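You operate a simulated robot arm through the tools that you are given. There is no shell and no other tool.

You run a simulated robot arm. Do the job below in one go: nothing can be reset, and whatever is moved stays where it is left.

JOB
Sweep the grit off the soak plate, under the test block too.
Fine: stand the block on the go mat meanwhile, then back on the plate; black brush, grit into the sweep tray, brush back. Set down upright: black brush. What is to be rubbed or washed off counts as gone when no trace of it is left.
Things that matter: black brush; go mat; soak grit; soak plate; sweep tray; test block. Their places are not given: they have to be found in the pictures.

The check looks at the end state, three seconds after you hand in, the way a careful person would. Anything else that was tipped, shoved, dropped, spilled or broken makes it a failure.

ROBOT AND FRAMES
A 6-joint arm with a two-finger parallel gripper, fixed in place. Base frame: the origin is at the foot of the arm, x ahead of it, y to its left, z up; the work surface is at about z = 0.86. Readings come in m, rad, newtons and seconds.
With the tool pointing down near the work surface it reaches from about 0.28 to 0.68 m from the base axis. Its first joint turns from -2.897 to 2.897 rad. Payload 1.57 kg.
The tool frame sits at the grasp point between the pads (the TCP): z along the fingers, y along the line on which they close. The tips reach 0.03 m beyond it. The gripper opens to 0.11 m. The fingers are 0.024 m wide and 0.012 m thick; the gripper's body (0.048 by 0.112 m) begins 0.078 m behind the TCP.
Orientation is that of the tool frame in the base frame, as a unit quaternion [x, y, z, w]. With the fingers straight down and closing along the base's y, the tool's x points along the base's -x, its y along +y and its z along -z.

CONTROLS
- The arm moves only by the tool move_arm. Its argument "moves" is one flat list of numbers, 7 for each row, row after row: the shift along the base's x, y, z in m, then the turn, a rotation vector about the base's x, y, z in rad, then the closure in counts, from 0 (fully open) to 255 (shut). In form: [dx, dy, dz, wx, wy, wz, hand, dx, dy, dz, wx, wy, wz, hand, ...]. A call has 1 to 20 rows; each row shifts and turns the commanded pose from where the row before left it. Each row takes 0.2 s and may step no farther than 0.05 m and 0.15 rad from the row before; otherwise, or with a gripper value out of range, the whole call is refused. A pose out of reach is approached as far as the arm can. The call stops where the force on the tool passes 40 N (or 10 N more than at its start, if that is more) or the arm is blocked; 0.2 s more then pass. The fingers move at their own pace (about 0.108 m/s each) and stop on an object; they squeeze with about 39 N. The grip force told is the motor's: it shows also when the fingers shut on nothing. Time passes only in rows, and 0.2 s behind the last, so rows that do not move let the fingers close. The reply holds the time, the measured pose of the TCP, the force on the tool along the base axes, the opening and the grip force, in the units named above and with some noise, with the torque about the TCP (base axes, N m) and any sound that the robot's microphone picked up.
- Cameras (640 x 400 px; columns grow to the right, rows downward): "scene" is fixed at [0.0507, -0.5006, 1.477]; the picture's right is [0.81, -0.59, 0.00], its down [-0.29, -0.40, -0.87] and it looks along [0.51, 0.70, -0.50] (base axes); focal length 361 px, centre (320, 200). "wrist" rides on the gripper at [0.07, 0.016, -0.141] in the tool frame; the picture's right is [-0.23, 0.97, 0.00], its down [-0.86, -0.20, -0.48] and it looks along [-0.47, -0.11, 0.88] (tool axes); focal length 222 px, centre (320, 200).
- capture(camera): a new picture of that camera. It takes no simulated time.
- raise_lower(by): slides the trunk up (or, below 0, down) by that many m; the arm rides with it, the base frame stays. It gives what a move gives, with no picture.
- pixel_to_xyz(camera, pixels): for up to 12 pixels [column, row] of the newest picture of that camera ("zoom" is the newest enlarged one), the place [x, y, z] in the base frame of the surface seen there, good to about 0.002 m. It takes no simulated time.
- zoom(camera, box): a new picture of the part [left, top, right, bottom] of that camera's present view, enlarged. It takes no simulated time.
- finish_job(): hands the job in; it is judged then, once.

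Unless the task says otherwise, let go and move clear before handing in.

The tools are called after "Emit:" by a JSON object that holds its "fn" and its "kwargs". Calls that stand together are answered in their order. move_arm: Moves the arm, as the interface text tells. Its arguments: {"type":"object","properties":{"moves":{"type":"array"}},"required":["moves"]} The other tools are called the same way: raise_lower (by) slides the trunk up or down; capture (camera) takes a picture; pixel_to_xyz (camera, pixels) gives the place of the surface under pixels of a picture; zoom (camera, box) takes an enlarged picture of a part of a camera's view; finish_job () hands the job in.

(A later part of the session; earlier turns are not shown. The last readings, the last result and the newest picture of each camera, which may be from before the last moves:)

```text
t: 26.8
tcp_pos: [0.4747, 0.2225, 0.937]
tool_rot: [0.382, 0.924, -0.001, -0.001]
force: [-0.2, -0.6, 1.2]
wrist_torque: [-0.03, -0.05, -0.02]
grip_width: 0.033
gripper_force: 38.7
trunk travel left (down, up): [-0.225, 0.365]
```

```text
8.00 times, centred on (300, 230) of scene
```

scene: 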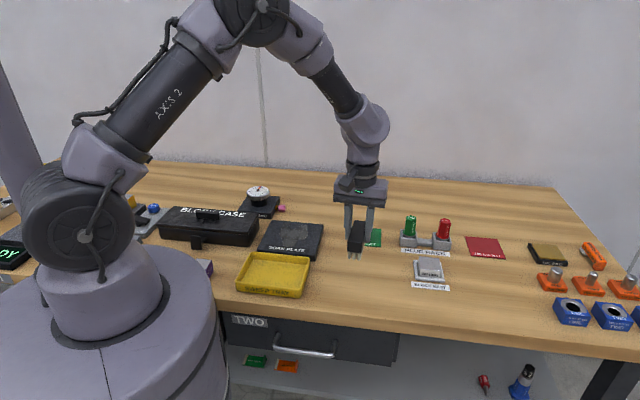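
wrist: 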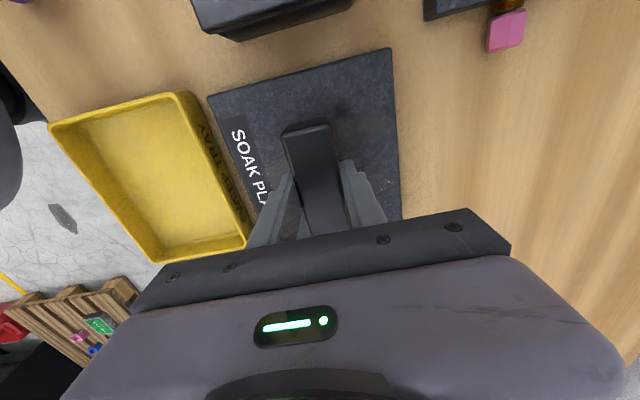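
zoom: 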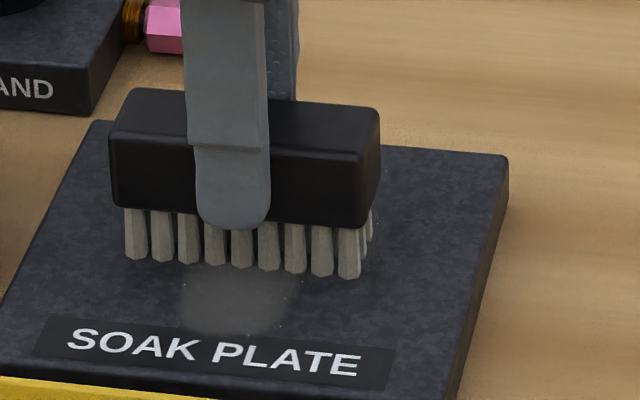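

A faint haze with specks remains behind the brush at (405,195), so each pass thins the grit rather than clearing it outright. I'll measure the tray's rim before carrying the stroke on into it.

Emit:
{"fn": "pixel_to_xyz", "kwargs": {"camera": "wrist", "pixels": [[52, 128], [187, 94], [246, 238], [160, 260], [178, 98], [236, 237], [150, 180], [195, 170], [222, 180], [210, 96], [200, 130], [180, 200]]}}

```text
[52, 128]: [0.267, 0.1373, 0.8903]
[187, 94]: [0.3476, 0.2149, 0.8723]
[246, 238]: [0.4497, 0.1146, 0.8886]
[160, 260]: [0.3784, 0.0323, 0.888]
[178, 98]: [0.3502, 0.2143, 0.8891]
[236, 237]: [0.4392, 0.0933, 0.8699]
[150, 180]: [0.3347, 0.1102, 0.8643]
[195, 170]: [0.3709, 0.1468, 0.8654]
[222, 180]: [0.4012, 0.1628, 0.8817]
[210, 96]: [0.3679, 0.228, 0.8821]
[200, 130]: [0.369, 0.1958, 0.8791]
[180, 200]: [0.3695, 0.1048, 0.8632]
```

The tray rim is at z≈0.890 starting about 18 mm beyond the plate's front edge, with its floor at 0.8645. I'll continue the stroke to the plate edge, hop the brush over the rim and on over the tray.

Emit:
{"fn": "move_arm", "kwargs": {"moves": [-0.00707, -0.00707, -0.0005, 0, 0, 0, 255, -0.00707, -0.00707, 0, 0, 0, 0, 255, -0.00707, -0.00707, 0, 0, 0, 0, 255, -0.00707, -0.00707, 0, 0, 0, 0, 255, -0.00707, -0.00707, 0, 0, 0, 0, 255, -0.00707, -0.00707, 0, 0, 0, 0, 255]}}

Emit:
{"fn": "zoom", "kwargs": {"camera": "scene", "box": [250, 190, 340, 270]}}

Emit:
{"fn": "zoom", "kwargs": {"camera": "wrist", "box": [190, 40, 430, 230]}}

```text
t: 28.2
tcp_pos: [0.4326, 0.1808, 0.9354]
tool_rot: [0.381, 0.925, 0.001, 0.001]
force: [8.8, 9.0, 34.8]
wrist_torque: [0.31, -0.32, -0.06]
grip_width: 0.0333
gripper_force: 38.9
trunk travel left (down, up): [-0.225, 0.365]
```

```text
5.00 times, centred on (295, 230) of scene
```

zoom: 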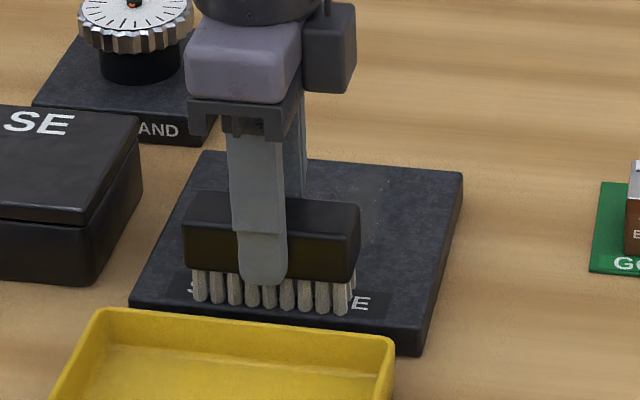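

```text
2.11 times, centred on (310, 135) of wrist
```

zoom: 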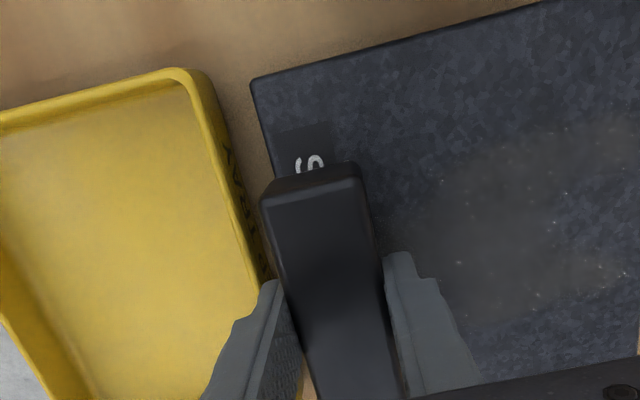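

The pass thinned the grit further but a haze remains, and the last half-millimetre of press took the force to 35 N, so I'll ease off. Next I'll hop over the tray rim and look.

Emit:
{"fn": "move_arm", "kwargs": {"moves": [-0.0035, -0.0035, 0.0006, 0, 0, 0, 255, -0.0055, -0.0055, 0.006, 0, 0, 0, 255, -0.007, -0.007, 0.008, 0, 0, 0, 255, -0.007, -0.007, 0.007, 0, 0, 0, 255, -0.0106, -0.0106, 0, 0, 0, 0, 255, -0.0106, -0.0106, 0, 0, 0, 0, 255, -0.0106, -0.0106, 0, 0, 0, 0, 255, -0.008, -0.008, 0, 0, 0, 0, 255]}}

Emit:
{"fn": "zoom", "kwargs": {"camera": "scene", "box": [230, 200, 350, 300]}}

Emit:
{"fn": "capture", "kwargs": {"camera": "wrist"}}

```text
t: 30.0
tcp_pos: [0.3704, 0.1171, 0.9563]
tool_rot: [0.382, 0.924, 0.0, 0.0]
force: [0.5, -0.8, -0.3]
wrist_torque: [0.0, 0.0, 0.02]
grip_width: 0.0327
gripper_force: 39.3
trunk travel left (down, up): [-0.225, 0.365]
```

```text
4.00 times, centred on (290, 250) of scene
```

zoom: 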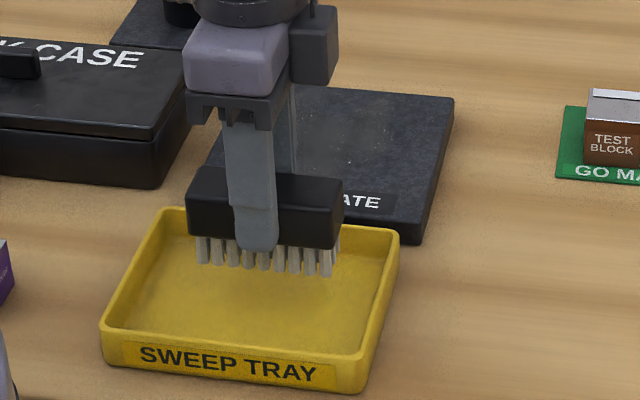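

```text
taken
```

wrist: 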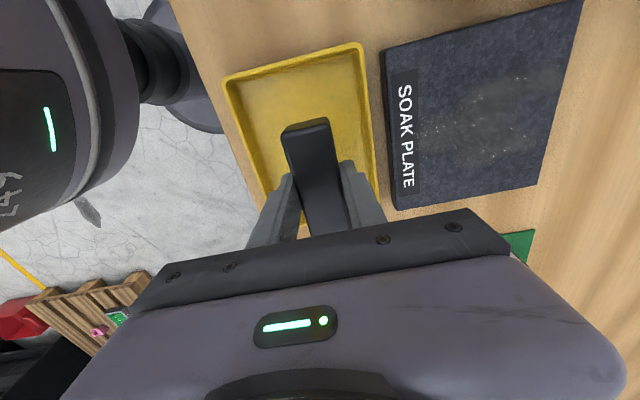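

Emit:
{"fn": "zoom", "kwargs": {"camera": "wrist", "box": [210, 0, 590, 220]}}

Emit:
{"fn": "zoom", "kwargs": {"camera": "wrist", "box": [380, 20, 580, 210]}}

Emit:
{"fn": "pixel_to_xyz", "kwargs": {"camera": "wrist", "pixels": [[396, 205], [384, 53], [580, 5], [535, 185], [440, 105], [470, 90], [520, 78], [555, 80], [530, 125], [500, 145], [460, 155], [430, 150]]}}

```text
1.68 times, centred on (400, 110) of wrist
```

zoom: 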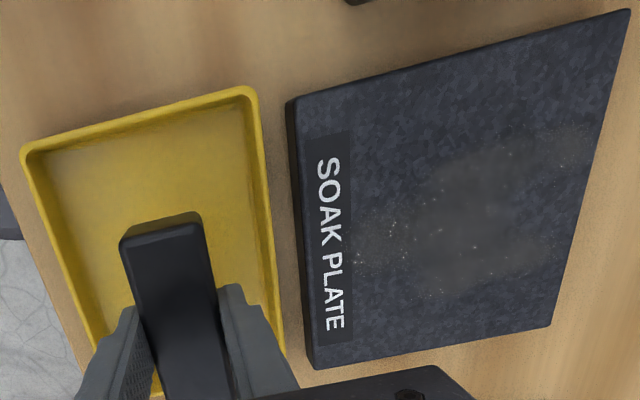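

```text
2.11 times, centred on (480, 115) of wrist
```

zoom: 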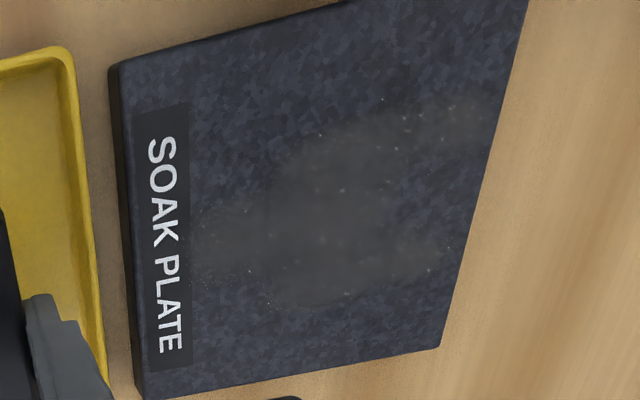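

```text
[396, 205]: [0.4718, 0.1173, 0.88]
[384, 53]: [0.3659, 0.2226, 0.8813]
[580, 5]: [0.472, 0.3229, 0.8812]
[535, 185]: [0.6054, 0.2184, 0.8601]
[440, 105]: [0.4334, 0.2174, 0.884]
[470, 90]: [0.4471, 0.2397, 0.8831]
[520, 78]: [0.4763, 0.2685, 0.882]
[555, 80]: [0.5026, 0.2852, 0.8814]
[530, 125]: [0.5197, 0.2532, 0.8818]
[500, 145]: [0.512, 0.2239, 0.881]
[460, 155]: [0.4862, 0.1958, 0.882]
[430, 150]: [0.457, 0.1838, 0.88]
```

The plate hasn't moved, but the patch is still visible as haze with specks, only somewhat thinner. I'll look closely at the tray to see whether any grit landed there.

Emit:
{"fn": "zoom", "kwargs": {"camera": "scene", "box": [235, 245, 315, 300]}}

Emit:
{"fn": "zoom", "kwargs": {"camera": "wrist", "box": [215, 30, 395, 220]}}

Emit:
{"fn": "zoom", "kwargs": {"camera": "scene", "box": [280, 215, 330, 260]}}

```text
7.27 times, centred on (275, 272) of scene
```

zoom: 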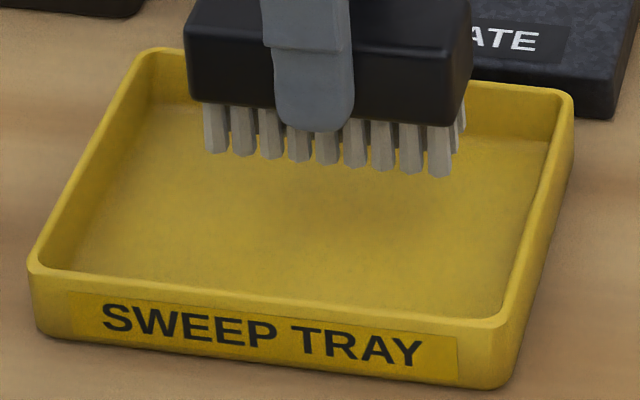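

```text
2.11 times, centred on (305, 125) of wrist
```

zoom: 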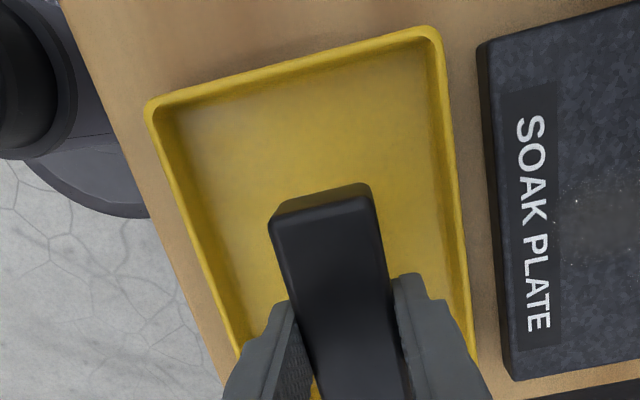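

```text
8.89 times, centred on (305, 238) of scene
```

zoom: 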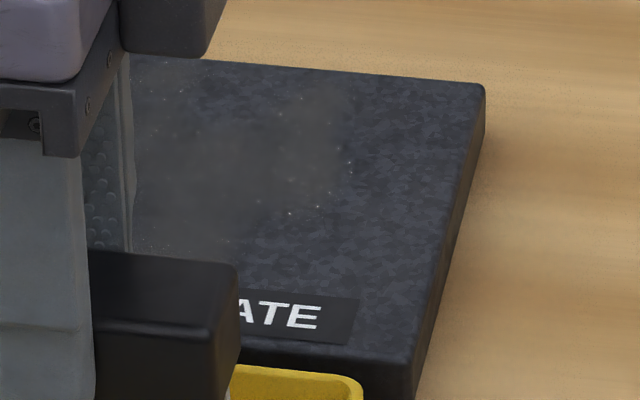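

No grit is visible in the tray yet. I'll lower the brush gently into the tray, just to the floor, to see whether it sheds anything there.

Emit:
{"fn": "move_arm", "kwargs": {"moves": [0, 0, -0.015, 0, 0, 0, 255, 0, 0, -0.015, 0, 0, 0, 255, 0, 0, -0.004, 0, 0, 0, 255, 0, 0, -0.002, 0, 0, 0, 255, 0, 0, 0, 0, 0, 0, 255]}}

Emit:
{"fn": "zoom", "kwargs": {"camera": "scene", "box": [235, 225, 335, 300]}}

```text
t: 31.2
tcp_pos: [0.371, 0.1178, 0.9211]
tool_rot: [0.382, 0.924, 0.001, 0.0]
force: [-0.9, 0.3, -0.6]
wrist_torque: [0.03, -0.06, 0.03]
grip_width: 0.0328
gripper_force: 38.6
trunk travel left (down, up): [-0.225, 0.365]
```

```text
5.33 times, centred on (285, 262) of scene
```

zoom: 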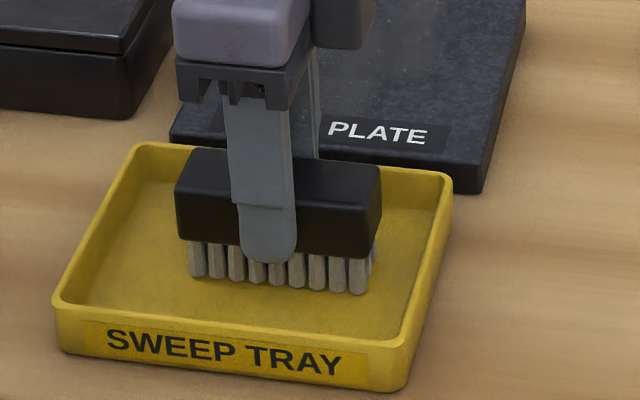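

The brush is just above the tray floor, with no visible change. I'll lift out, and return above the rear of the plate for a second full stroke, checking the tray and plate on the way.

Emit:
{"fn": "move_arm", "kwargs": {"moves": [0, 0, 0.02, 0, 0, 0, 255, 0, 0, 0.03, 0, 0, 0, 255, 0, 0, 0.02, 0, 0, 0, 255, 0.025, 0.025, 0, 0, 0, 0, 255, 0.025, 0.025, 0, 0, 0, 0, 255, 0.025, 0.025, 0, 0, 0, 0, 255, 0.025, 0.025, 0, 0, 0, 0, 255, 0.025, 0.025, 0, 0, 0, 0, 255, 0.023, 0.023, 0, 0, 0, 0, 255, 0, 0, 0, 0, 0, 0, 255]}}

Emit:
{"fn": "zoom", "kwargs": {"camera": "scene", "box": [230, 190, 340, 300]}}

Emit:
{"fn": "capture", "kwargs": {"camera": "wrist"}}

Emit:
{"fn": "zoom", "kwargs": {"camera": "scene", "box": [255, 210, 330, 265]}}

```text
t: 33.4
tcp_pos: [0.5164, 0.2662, 0.9917]
tool_rot: [0.382, 0.924, 0.0, 0.0]
force: [0.4, -0.1, -0.8]
wrist_torque: [-0.01, 0.01, 0.0]
grip_width: 0.0331
gripper_force: 39.4
trunk travel left (down, up): [-0.225, 0.365]
```

```text
3.64 times, centred on (285, 245) of scene
```

zoom: 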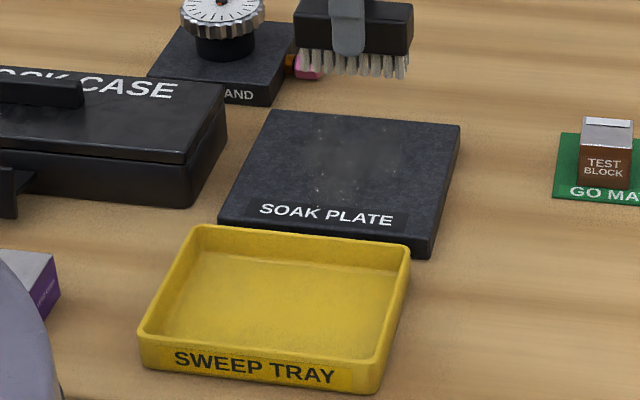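

```text
taken
```

wrist: 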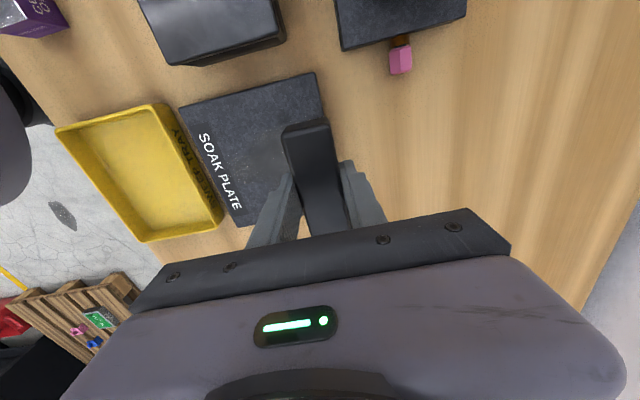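

```text
7.27 times, centred on (292, 238) of scene
```

zoom: 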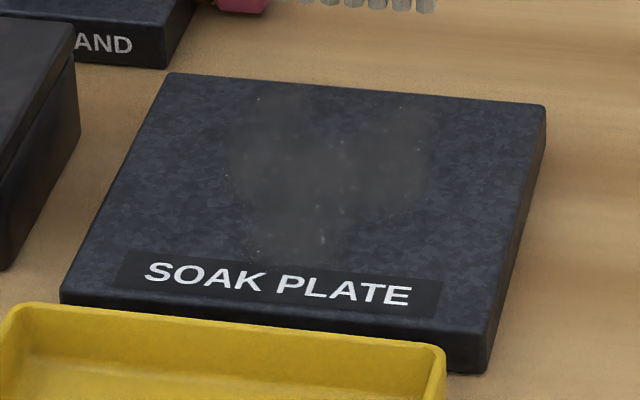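

The patch is noticeably fainter than before (zoom (240–430, 90–255)), so strokes are working. I'll set up a second stroke shifted 10 mm to the left side.

Emit:
{"fn": "move_arm", "kwargs": {"moves": [-0.007, 0.007, -0.02, 0, 0, 0, 255, 0, 0, -0.02, 0, 0, 0, 255, 0, 0, -0.012, 0, 0, 0, 255, 0, 0, -0.002, 0, 0, 0, 255, 0, 0, -0.0008, 0, 0, 0, 255, 0, 0, 0, 0, 0, 0, 255]}}

```text
t: 34.8
tcp_pos: [0.5096, 0.2726, 0.9358]
tool_rot: [0.382, 0.924, 0.001, 0.001]
force: [-0.2, 4.3, 9.8]
wrist_torque: [0.03, -0.02, -0.02]
grip_width: 0.0331
gripper_force: 38.5
trunk travel left (down, up): [-0.225, 0.365]
```

Contact is about 10 N. I'll run the full stroke to the tray in one continuous call.

Emit:
{"fn": "move_arm", "kwargs": {"moves": [-0.0085, -0.0085, 0, 0, 0, 0, 255, -0.0085, -0.0085, 0, 0, 0, 0, 255, -0.0085, -0.0085, 0, 0, 0, 0, 255, -0.0085, -0.0085, 0, 0, 0, 0, 255, -0.0085, -0.0085, 0, 0, 0, 0, 255, -0.0085, -0.0085, 0, 0, 0, 0, 255, -0.0085, -0.0085, 0, 0, 0, 0, 255, -0.0085, -0.0085, 0, 0, 0, 0, 255, -0.0085, -0.0085, 0, 0, 0, 0, 255, -0.0085, -0.0085, 0, 0, 0, 0, 255, -0.0045, -0.0045, 0.0005, 0, 0, 0, 255, -0.005, -0.005, 0.007, 0, 0, 0, 255, -0.007, -0.007, 0.008, 0, 0, 0, 255, -0.007, -0.007, 0.007, 0, 0, 0, 255, -0.0106, -0.0106, 0, 0, 0, 0, 255, -0.0106, -0.0106, 0, 0, 0, 0, 255, -0.0106, -0.0106, 0, 0, 0, 0, 255, -0.0106, -0.0106, -0.01, 0, 0, 0, 255, 0, 0, -0.01, 0, 0, 0, 255]}}

Emit:
{"fn": "capture", "kwargs": {"camera": "wrist"}}

Emit:
{"fn": "zoom", "kwargs": {"camera": "wrist", "box": [370, 0, 600, 220]}}

Emit:
{"fn": "zoom", "kwargs": {"camera": "scene", "box": [235, 205, 335, 300]}}

```text
t: 38.8
tcp_pos: [0.3589, 0.1219, 0.9384]
tool_rot: [0.381, 0.924, 0.0, 0.0]
force: [0.8, -0.6, -1.6]
wrist_torque: [0.02, -0.01, 0.04]
grip_width: 0.0329
gripper_force: 39.0
trunk travel left (down, up): [-0.225, 0.365]
```

```text
taken
```

wrist: 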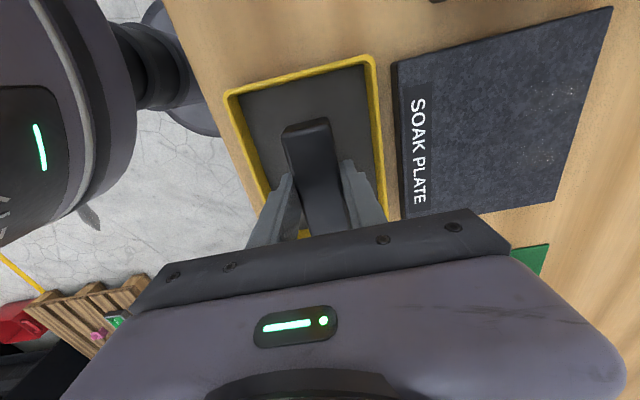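

```text
1.82 times, centred on (485, 110) of wrist
```

zoom: 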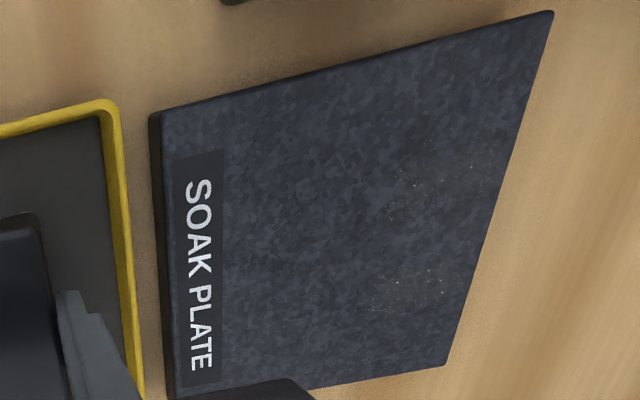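

```text
4.21 times, centred on (285, 252) of scene
```

zoom: 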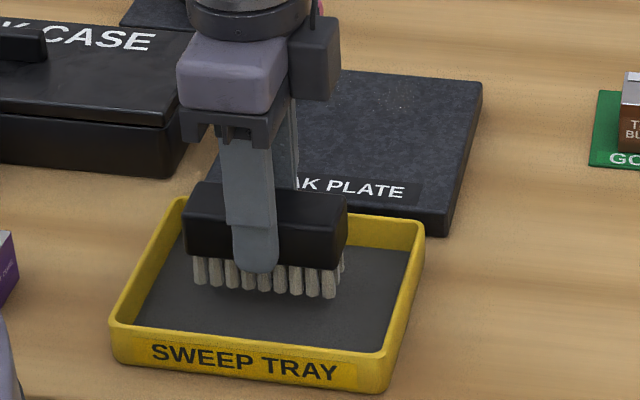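

The second stroke worked: the tray floor is now covered with dark grit, and only two faint speckled spots remain on the plate near wrist (565,90) and (540,155). I'll locate them.

Emit:
{"fn": "pixel_to_xyz", "kwargs": {"camera": "wrist", "pixels": [[515, 110], [525, 95], [555, 78], [575, 90], [555, 110], [510, 165], [515, 150], [540, 138], [555, 152], [535, 170], [550, 135], [575, 75]]}}

Emit:
{"fn": "zoom", "kwargs": {"camera": "wrist", "box": [480, 40, 620, 200]}}

Emit:
{"fn": "zoom", "kwargs": {"camera": "scene", "box": [280, 210, 330, 255]}}

```text
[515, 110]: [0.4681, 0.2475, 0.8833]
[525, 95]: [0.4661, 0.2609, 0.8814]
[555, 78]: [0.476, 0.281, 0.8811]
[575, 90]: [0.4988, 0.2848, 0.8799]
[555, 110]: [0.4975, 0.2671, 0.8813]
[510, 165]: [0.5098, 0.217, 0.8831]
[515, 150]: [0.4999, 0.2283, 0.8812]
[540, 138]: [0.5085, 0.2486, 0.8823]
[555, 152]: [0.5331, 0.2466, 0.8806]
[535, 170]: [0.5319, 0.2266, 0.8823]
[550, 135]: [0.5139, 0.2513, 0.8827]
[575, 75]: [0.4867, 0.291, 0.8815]
```

```text
2.50 times, centred on (550, 120) of wrist
```

zoom: 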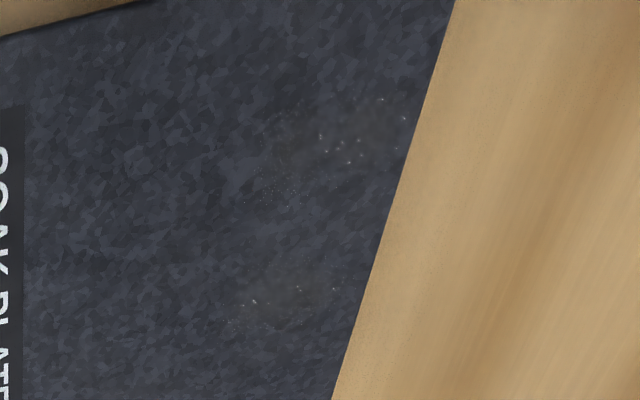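

```text
8.89 times, centred on (305, 232) of scene
```

zoom: 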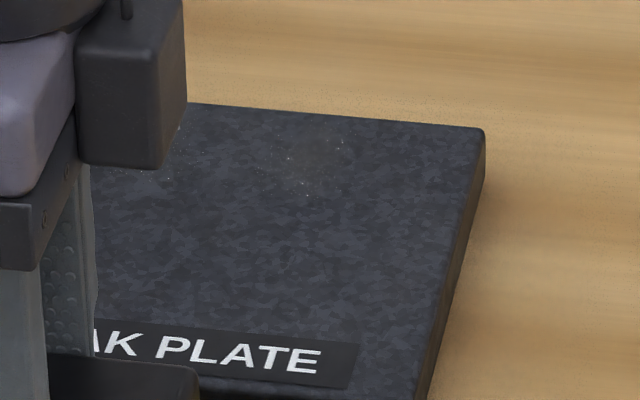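

Two faint spots remain near the rear: left around a (0.487, 0.275) and right around (0.525, 0.235). I'll go back for a third stroke shifted to the right, starting further back over the rear edge.

Emit:
{"fn": "move_arm", "kwargs": {"moves": [0, 0, 0.0225, 0, 0, 0, 255, 0, 0, 0.03, 0, 0, 0, 255, 0.02935, 0.0238, 0, 0, 0, 0, 255, 0.02935, 0.0238, 0, 0, 0, 0, 255, 0.02935, 0.0238, 0, 0, 0, 0, 255, 0.02935, 0.0238, 0, 0, 0, 0, 255, 0.02935, 0.0238, 0, 0, 0, 0, 255, 0.02935, 0.0238, 0, 0, 0, 0, 255, 0, 0, -0.025, 0, 0, 0, 255, 0, 0, -0.02, 0, 0, 0, 255, 0, 0, -0.007, 0, 0, 0, 255, 0, 0, -0.002, 0, 0, 0, 255, 0, 0, 0, 0, 0, 0, 255]}}

Emit:
{"fn": "zoom", "kwargs": {"camera": "scene", "box": [250, 180, 340, 260]}}

```text
t: 41.6
tcp_pos: [0.5365, 0.2643, 0.938]
tool_rot: [0.382, 0.924, 0.0, 0.0]
force: [-0.2, 0.3, -1.3]
wrist_torque: [-0.02, -0.01, 0.02]
grip_width: 0.0332
gripper_force: 39.3
trunk travel left (down, up): [-0.225, 0.365]
```

```text
5.00 times, centred on (295, 220) of scene
```

zoom: 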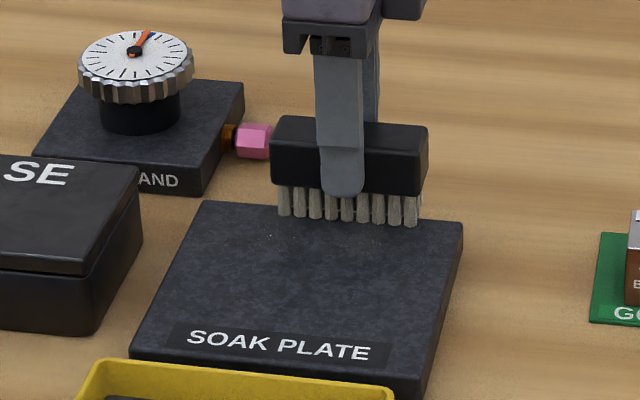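

The brush spans the right two-thirds just above the rear edge. I'll press to the plate and run the third stroke into the tray.

Emit:
{"fn": "move_arm", "kwargs": {"moves": [0, 0, -0.001, 0, 0, 0, 255, -0.0085, -0.0085, 0, 0, 0, 0, 255, -0.0085, -0.0085, 0, 0, 0, 0, 255, -0.0085, -0.0085, 0, 0, 0, 0, 255, -0.0085, -0.0085, 0, 0, 0, 0, 255, -0.0085, -0.0085, 0, 0, 0, 0, 255, -0.0085, -0.0085, 0, 0, 0, 0, 255, -0.0085, -0.0085, 0, 0, 0, 0, 255, -0.0085, -0.0085, 0, 0, 0, 0, 255, -0.0085, -0.0085, 0, 0, 0, 0, 255, -0.0085, -0.0085, 0, 0, 0, 0, 255, -0.0085, -0.0085, 0, 0, 0, 0, 255, -0.0045, -0.0045, 0.0005, 0, 0, 0, 255, -0.005, -0.005, 0.007, 0, 0, 0, 255, -0.007, -0.007, 0.008, 0, 0, 0, 255, -0.007, -0.007, 0.007, 0, 0, 0, 255, -0.0136, -0.0076, 0, 0, 0, 0, 255, -0.0136, -0.0076, 0, 0, 0, 0, 255, -0.0136, -0.0076, 0, 0, 0, 0, 255, -0.0136, -0.0076, -0.01, 0, 0, 0, 255]}}

Emit:
{"fn": "capture", "kwargs": {"camera": "wrist"}}

Emit:
{"fn": "zoom", "kwargs": {"camera": "wrist", "box": [380, 0, 620, 220]}}

Emit:
{"fn": "zoom", "kwargs": {"camera": "scene", "box": [280, 205, 335, 260]}}

```text
t: 45.8
tcp_pos: [0.365, 0.1166, 0.9493]
tool_rot: [0.381, 0.924, 0.0, 0.0]
force: [-1.3, -0.5, -1.2]
wrist_torque: [0.0, 0.0, 0.0]
grip_width: 0.033
gripper_force: 39.1
trunk travel left (down, up): [-0.225, 0.365]
```

```text
taken
```

wrist: 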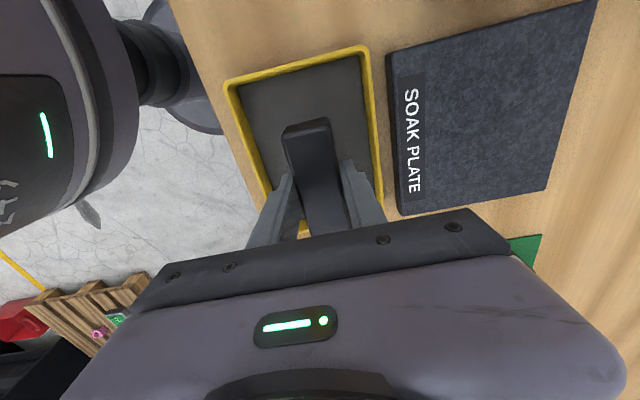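

```text
1.82 times, centred on (500, 110) of wrist
```

zoom: 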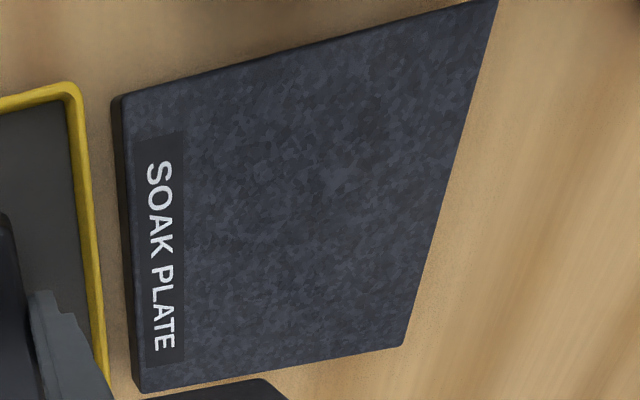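

```text
7.27 times, centred on (308, 232) of scene
```

zoom: 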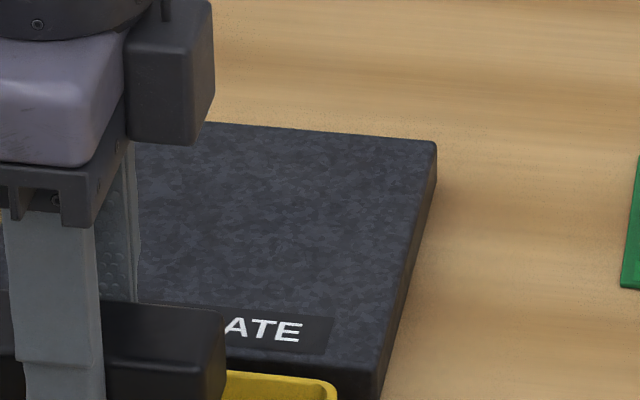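

The plate now looks clean in both views. I'll zoom closely into the rear-left and rear-right areas to check for any last specks.

Emit:
{"fn": "zoom", "kwargs": {"camera": "wrist", "box": [480, 0, 610, 110]}}

Emit:
{"fn": "zoom", "kwargs": {"camera": "wrist", "box": [440, 90, 570, 210]}}

Emit:
{"fn": "zoom", "kwargs": {"camera": "wrist", "box": [350, 40, 480, 210]}}

```text
3.64 times, centred on (545, 55) of wrist
```

zoom: 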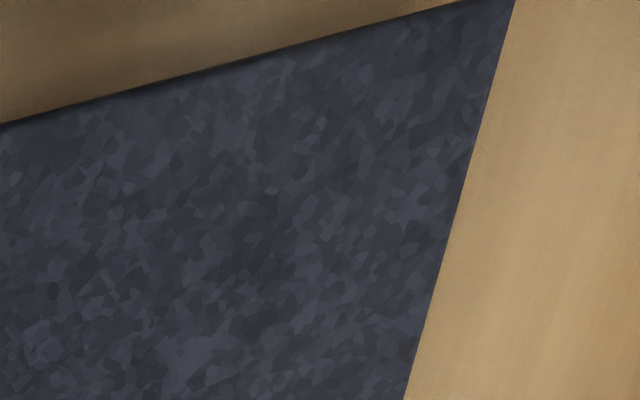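

```text
3.33 times, centred on (505, 150) of wrist
```

zoom: 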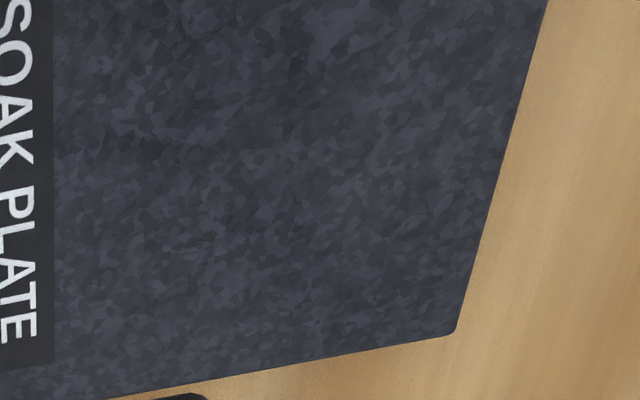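

```text
2.35 times, centred on (415, 125) of wrist
```

zoom: 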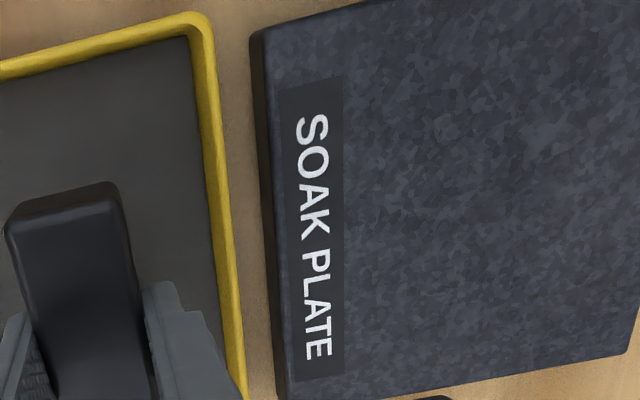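

Even enlarged, the plate shows no specks, and the tray holds the grit layer. I'll lift the brush out and carry it back toward its starting place, turning it back to its original angle.

Emit:
{"fn": "move_arm", "kwargs": {"moves": [0, 0, 0.025, 0, 0, 0, 255, 0, 0, 0.03, 0, 0, 0, 255, 0.016, -0.0114, 0, 0, 0, 0.1459, 255, 0.016, -0.0114, 0, 0, 0, 0.1459, 255, 0.016, -0.0114, 0, 0, 0, 0.1459, 255, 0.016, -0.0114, 0, 0, 0, 0.1459, 255, 0.016, -0.0114, 0, 0, 0, 0.1459, 255, 0.016, -0.0114, 0, 0, 0, 0.1459, 255, 0.016, -0.0114, 0, 0, 0, 0.1459, 255, 0.016, -0.0114, 0, 0, 0, 0.1459, 255, 0.016, -0.0114, 0, 0, 0, 0.1459, 255, 0.0155, -0.0114, 0, 0, 0, 0.1459, 255, 0, 0, 0, 0, 0, 0, 255]}}

Emit:
{"fn": "capture", "kwargs": {"camera": "scene"}}

Emit:
{"fn": "zoom", "kwargs": {"camera": "scene", "box": [230, 200, 340, 300]}}

Emit:
{"fn": "zoom", "kwargs": {"camera": "scene", "box": [260, 210, 330, 265]}}

```text
t: 48.6
tcp_pos: [0.5254, 0.0043, 1.0041]
tool_rot: [-0.332, 0.943, 0.001, 0.0]
force: [0.1, 0.1, 0.2]
wrist_torque: [0.04, -0.02, -0.02]
grip_width: 0.0331
gripper_force: 39.2
trunk travel left (down, up): [-0.225, 0.365]
```

```text
taken
```

scene: 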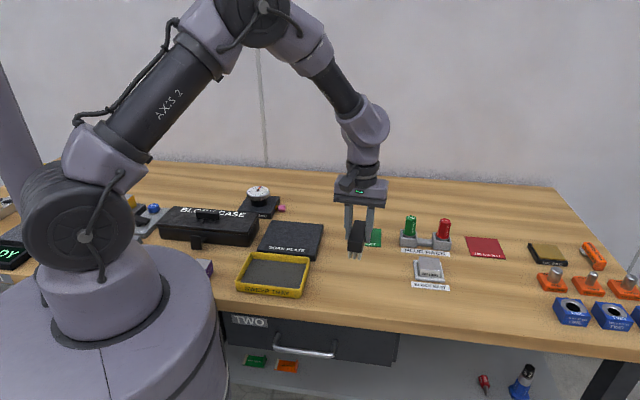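

```text
4.00 times, centred on (285, 250) of scene
```

zoom: 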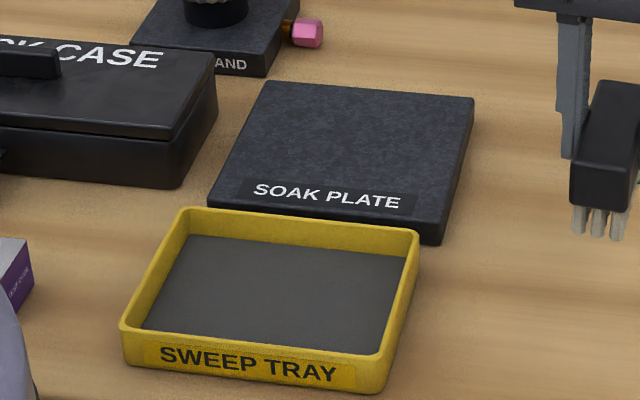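

```text
7.27 times, centred on (295, 238) of scene
```

zoom: 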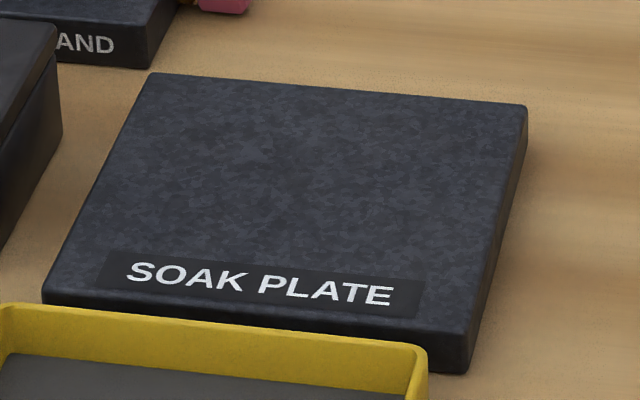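

The plate is spotless and the tray holds the grit. I'll lower the brush to just above its original spot on the table.

Emit:
{"fn": "move_arm", "kwargs": {"moves": [-0.0005, -0.0015, -0.02, 0, 0, 0, 255, 0, 0, -0.03, 0, 0, 0, 255, 0, 0, -0.025, 0, 0, 0, 255, 0, 0, -0.01, 0, 0, 0, 255, 0, 0, 0, 0, 0, 0, 255]}}

Emit:
{"fn": "zoom", "kwargs": {"camera": "scene", "box": [310, 220, 410, 300]}}

```text
t: 49.8
tcp_pos: [0.5263, 0.0016, 0.9203]
tool_rot: [-0.331, 0.944, 0.0, -0.001]
force: [0.7, 0.5, -1.0]
wrist_torque: [-0.03, -0.02, 0.0]
grip_width: 0.0329
gripper_force: 38.4
trunk travel left (down, up): [-0.225, 0.365]
```

```text
5.00 times, centred on (360, 260) of scene
```

zoom: 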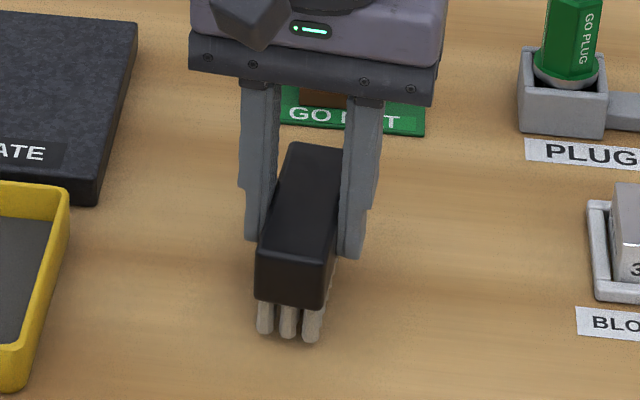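

The brush is a few millimetres above its original spot at the same angle. I'll lower in small steps until it touches.

Emit:
{"fn": "move_arm", "kwargs": {"moves": [-0.0005, 0, -0.002, 0, 0, 0, 255, 0, 0, -0.001, 0, 0, 0, 255, 0, 0, -0.001, 0, 0, 0, 255, 0, 0, -0.0005, 0, 0, 0, 255, 0, 0, 0, 0, 0, 0, 255]}}

```text
t: 51.0
tcp_pos: [0.5246, 0.0003, 0.9146]
tool_rot: [-0.331, 0.943, 0.0, 0.0]
force: [0.3, -0.5, -1.5]
wrist_torque: [0.0, -0.01, -0.01]
grip_width: 0.0329
gripper_force: 38.5
trunk travel left (down, up): [-0.225, 0.365]
```

Emit:
{"fn": "move_arm", "kwargs": {"moves": [0, 0, -0.0005, 0, 0, 0, 255, 0, 0, -0.0005, 0, 0, 0, 255, 0, 0, 0, 0, 0, 0, 255]}}

```text
t: 51.8
tcp_pos: [0.524, 0.0004, 0.9135]
tool_rot: [-0.331, 0.944, -0.001, 0.001]
force: [1.9, -1.5, 11.4]
wrist_torque: [-0.18, 0.08, -0.01]
grip_width: 0.033
gripper_force: 38.9
trunk travel left (down, up): [-0.225, 0.365]
```

The force rose to about 11 N, so the brush is standing on the table. I'll ease off, open and rise straight up.

Emit:
{"fn": "move_arm", "kwargs": {"moves": [0, 0, 0.0004, 0, 0, 0, 255, 0, 0, 0, 0, 0, 0, 160, 0, 0, 0, 0, 0, 0, 110, 0, 0, 0, 0, 0, 0, 90, 0, 0, 0.02, 0, 0, 0, 90, 0, 0, 0.03, 0, 0, 0, 90, 0, 0, 0.04, 0, 0, 0, 90]}}

Emit:
{"fn": "zoom", "kwargs": {"camera": "scene", "box": [310, 220, 410, 300]}}

Emit:
{"fn": "capture", "kwargs": {"camera": "wrist"}}

```text
t: 53.4
tcp_pos: [0.5231, 0.0013, 1.0036]
tool_rot: [-0.332, 0.943, 0.0, 0.0]
force: [-1.4, 0.0, 0.9]
wrist_torque: [-0.03, -0.02, -0.01]
grip_width: 0.0713
gripper_force: 0.1
trunk travel left (down, up): [-0.225, 0.365]
```

```text
5.00 times, centred on (360, 260) of scene
```

zoom: 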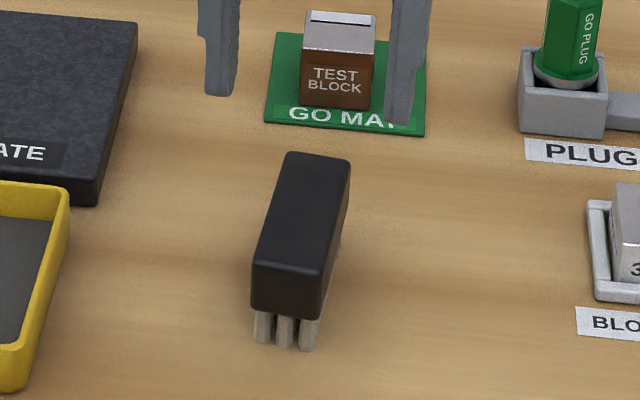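

```text
taken
```

wrist: 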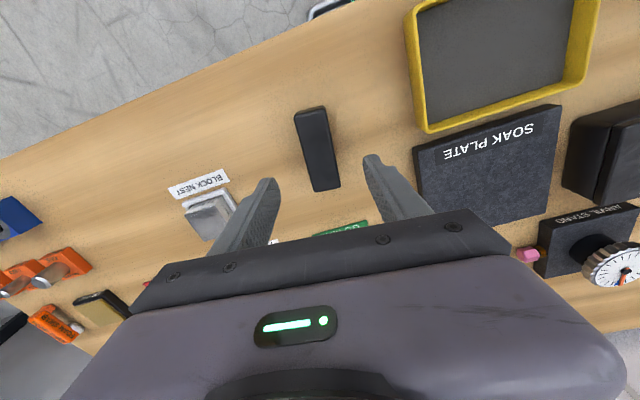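

The brush stands upright on its spot. Now I'll go back over the block on the mat and turn to 45°.

Emit:
{"fn": "move_arm", "kwargs": {"moves": [0.021, 0.019, 0.002, 0, 0, 0.037, 90, 0.021, 0.019, 0.002, 0, 0, 0.037, 90, 0.021, 0.019, 0.002, 0, 0, 0.037, 90, 0.021, 0.019, 0.002, 0, 0, 0, 90, 0.021, 0.019, 0.002, 0, 0, 0, 90, 0.0208, 0.0192, 0.002, 0, 0, 0, 90, 0, 0, 0, 0, 0, 0, 90]}}

Emit:
{"fn": "capture", "kwargs": {"camera": "wrist"}}

Emit:
{"fn": "zoom", "kwargs": {"camera": "wrist", "box": [230, 80, 410, 220]}}

```text
t: 55.0
tcp_pos: [0.6494, 0.1166, 1.0181]
tool_rot: [-0.384, 0.923, 0.0, 0.001]
force: [-0.4, -0.6, 0.5]
wrist_torque: [-0.01, -0.01, 0.01]
grip_width: 0.0714
gripper_force: 0.2
trunk travel left (down, up): [-0.225, 0.365]
```

```text
taken
```

wrist: 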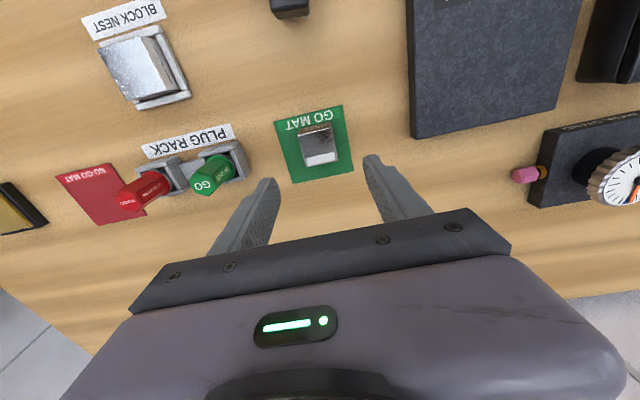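

```text
2.86 times, centred on (320, 150) of wrist
```

zoom: 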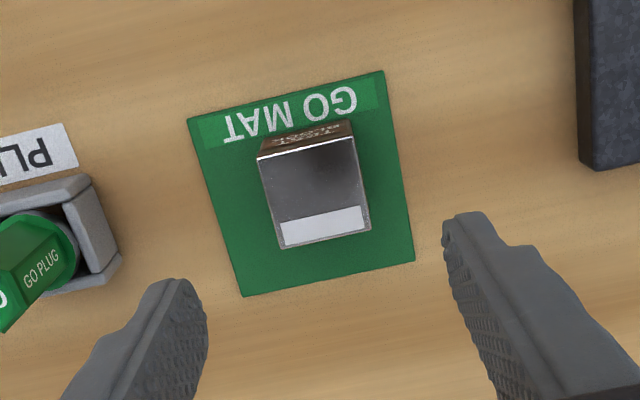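

The block is where I left it, aligned with the fingers. I'll descend around it to z≈0.898 and check before closing.

Emit:
{"fn": "move_arm", "kwargs": {"moves": [0, -0.0008, -0.03, 0, 0, 0, 90, 0, 0, -0.03, 0, 0, 0, 90, 0, 0, -0.03, 0, 0, 0, 90, 0, 0, -0.02, 0, 0, 0, 90, 0, 0, -0.01, 0, 0, 0, 90, 0, 0, 0, 0, 0, 0, 90]}}

Emit:
{"fn": "zoom", "kwargs": {"camera": "scene", "box": [325, 200, 415, 260]}}

```text
t: 56.4
tcp_pos: [0.6487, 0.1153, 0.8952]
tool_rot: [-0.384, 0.923, 0.0, 0.0]
force: [-0.1, 0.0, 0.1]
wrist_torque: [0.0, 0.01, 0.03]
grip_width: 0.0712
gripper_force: 0.1
trunk travel left (down, up): [-0.225, 0.365]
```

```text
6.67 times, centred on (370, 230) of scene
```

zoom: 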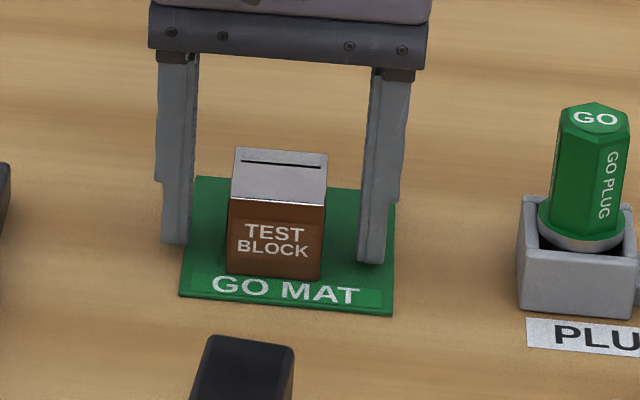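

The fingers straddle the block; the tips are very near the mat, so I'll raise 2 mm, close, and lift.

Emit:
{"fn": "move_arm", "kwargs": {"moves": [0, 0, 0.002, 0, 0, 0, 90, 0, 0, 0, 0, 0, 0, 150, 0, 0, 0, 0, 0, 0, 255, 0, 0, 0, 0, 0, 0, 255, 0, 0, 0, 0, 0, 0, 255, 0, 0, 0.01, 0, 0, 0, 255, 0, 0, 0.02, 0, 0, 0, 255, 0, 0, 0.03, 0, 0, 0, 255, 0, 0, 0.03, 0, 0, 0, 255, 0, 0, 0.01, 0, 0, 0, 255]}}

Emit:
{"fn": "zoom", "kwargs": {"camera": "scene", "box": [310, 160, 430, 270]}}

```text
t: 58.6
tcp_pos: [0.6515, 0.1158, 0.9981]
tool_rot: [-0.384, 0.923, 0.0, 0.0]
force: [0.2, -0.8, -5.8]
wrist_torque: [-0.01, 0.0, -0.01]
grip_width: 0.0398
gripper_force: 38.9
trunk travel left (down, up): [-0.225, 0.365]
```

```text
3.64 times, centred on (370, 215) of scene
```

zoom: 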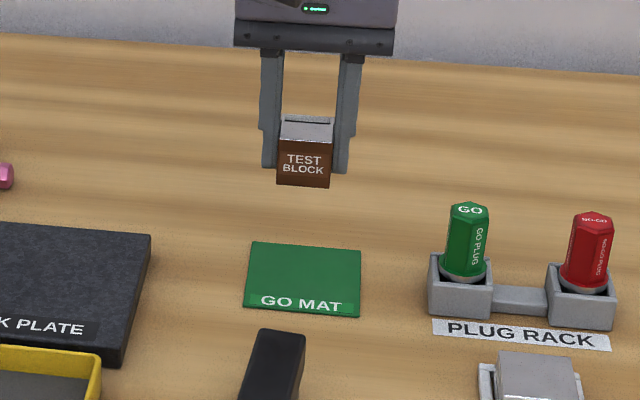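

The block is held level. I'll carry it back over its original place on the plate at (0.476, 0.2265).

Emit:
{"fn": "move_arm", "kwargs": {"moves": [-0.0174, 0.0111, 0, 0, 0, 0, 255, -0.0174, 0.0111, 0, 0, 0, 0, 255, -0.0174, 0.0111, 0, 0, 0, 0, 255, -0.0174, 0.0111, 0, 0, 0, 0, 255, -0.0174, 0.0111, 0, 0, 0, 0, 255, -0.0174, 0.0111, 0, 0, 0, 0, 255, -0.0174, 0.0111, 0, 0, 0, 0, 255, -0.0174, 0.0111, 0, 0, 0, 0, 255, -0.0174, 0.0111, 0, 0, 0, 0, 255, -0.0174, 0.0111, 0, 0, 0, 0, 255, 0, 0, 0, 0, 0, 0, 255]}}

Emit:
{"fn": "zoom", "kwargs": {"camera": "scene", "box": [240, 165, 350, 265]}}

```text
t: 61.0
tcp_pos: [0.475, 0.2261, 0.9982]
tool_rot: [-0.383, 0.924, 0.0, 0.0]
force: [0.2, -0.1, -5.7]
wrist_torque: [0.02, 0.02, 0.0]
grip_width: 0.04
gripper_force: 38.3
trunk travel left (down, up): [-0.225, 0.365]
```

```text
4.00 times, centred on (295, 215) of scene
```

zoom: 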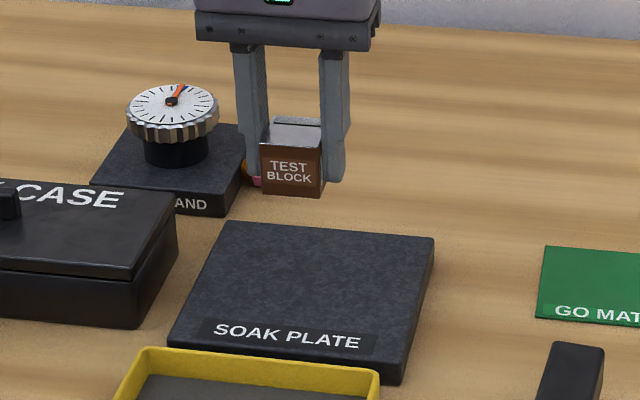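

The plate below is clean and the block is above its original place. I'll lower it to just above the plate.

Emit:
{"fn": "move_arm", "kwargs": {"moves": [0.001, 0.0005, -0.02, 0, 0, 0, 255, 0, 0, -0.025, 0, 0, 0, 255, 0, 0, -0.02, 0, 0, 0, 255, 0, 0, -0.01, 0, 0, 0, 255, 0, 0, -0.003, 0, 0, 0, 255, 0, 0, 0, 0, 0, 0, 255]}}

```text
t: 62.4
tcp_pos: [0.4766, 0.2264, 0.9192]
tool_rot: [-0.383, 0.924, 0.0, 0.0]
force: [0.3, 0.3, -5.2]
wrist_torque: [-0.02, 0.02, 0.02]
grip_width: 0.0399
gripper_force: 38.3
trunk travel left (down, up): [-0.225, 0.365]
```

The block still hangs free at z=0.919 (−5.2 N). I'll lower in small steps to touch the plate.

Emit:
{"fn": "move_arm", "kwargs": {"moves": [0, 0, -0.0015, 0, 0, 0, 255, 0, 0, -0.001, 0, 0, 0, 255, 0, 0, -0.0005, 0, 0, 0, 255, 0, 0, -0.0005, 0, 0, 0, 255, 0, 0, 0, 0, 0, 0, 255]}}

```text
t: 63.6
tcp_pos: [0.4765, 0.2267, 0.9182]
tool_rot: [-0.384, 0.923, 0.0, 0.0]
force: [-3.4, 2.8, 8.3]
wrist_torque: [0.11, 0.31, -0.1]
grip_width: 0.04
gripper_force: 38.4
trunk travel left (down, up): [-0.225, 0.365]
```

The force rose to +8 N, so the block is in contact slightly earlier than expected, with a small torque. I'll look closely at how it sits before releasing.

Emit:
{"fn": "zoom", "kwargs": {"camera": "scene", "box": [265, 205, 325, 250]}}

Emit:
{"fn": "capture", "kwargs": {"camera": "wrist"}}

```text
8.89 times, centred on (295, 228) of scene
```

zoom: 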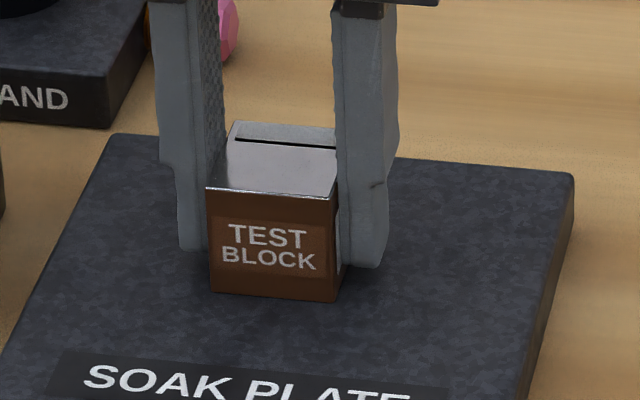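

```text
taken
```

wrist: 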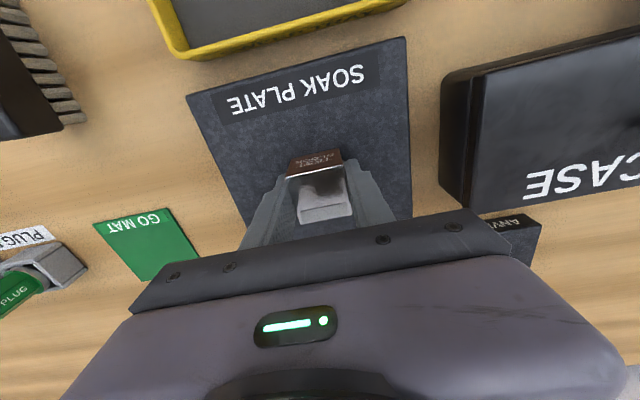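

The block sits squarely on the plate with its base against the surface; readings fit ordinary contact. I'll release slowly and rise straight up.

Emit:
{"fn": "move_arm", "kwargs": {"moves": [0, 0, 0, 0, 0, 0, 200, 0, 0, 0, 0, 0, 0, 150, 0, 0, 0, 0, 0, 0, 110, 0, 0, 0, 0, 0, 0, 90, 0, 0, 0.01, 0, 0, 0, 90, 0, 0, 0.03, 0, 0, 0, 90, 0, 0, 0.04, 0, 0, 0, 90, 0, 0, 0.04, 0, 0, 0, 90]}}

Emit:
{"fn": "zoom", "kwargs": {"camera": "scene", "box": [250, 200, 340, 265]}}

Emit:
{"fn": "capture", "kwargs": {"camera": "wrist"}}

Emit:
{"fn": "capture", "kwargs": {"camera": "scene"}}

```text
t: 65.4
tcp_pos: [0.4746, 0.2239, 1.0364]
tool_rot: [-0.384, 0.923, 0.0, 0.0]
force: [-0.3, 0.0, -0.1]
wrist_torque: [-0.05, -0.03, 0.01]
grip_width: 0.0711
gripper_force: 0.1
trunk travel left (down, up): [-0.225, 0.365]
```

```text
6.15 times, centred on (295, 232) of scene
```

zoom: 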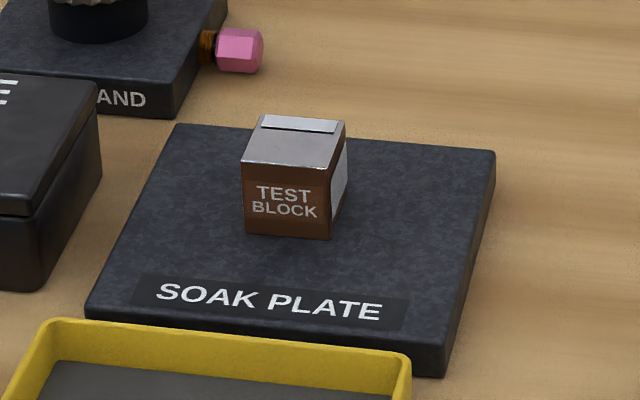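

```text
taken
```

wrist: 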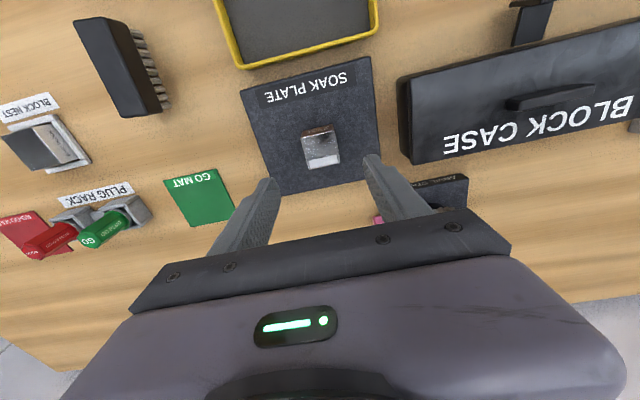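

```text
taken
```

scene: 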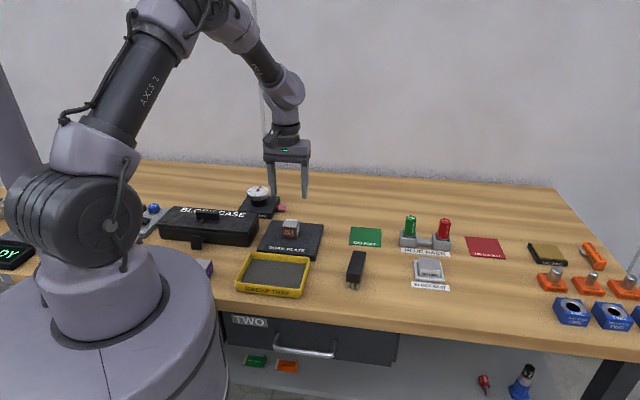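

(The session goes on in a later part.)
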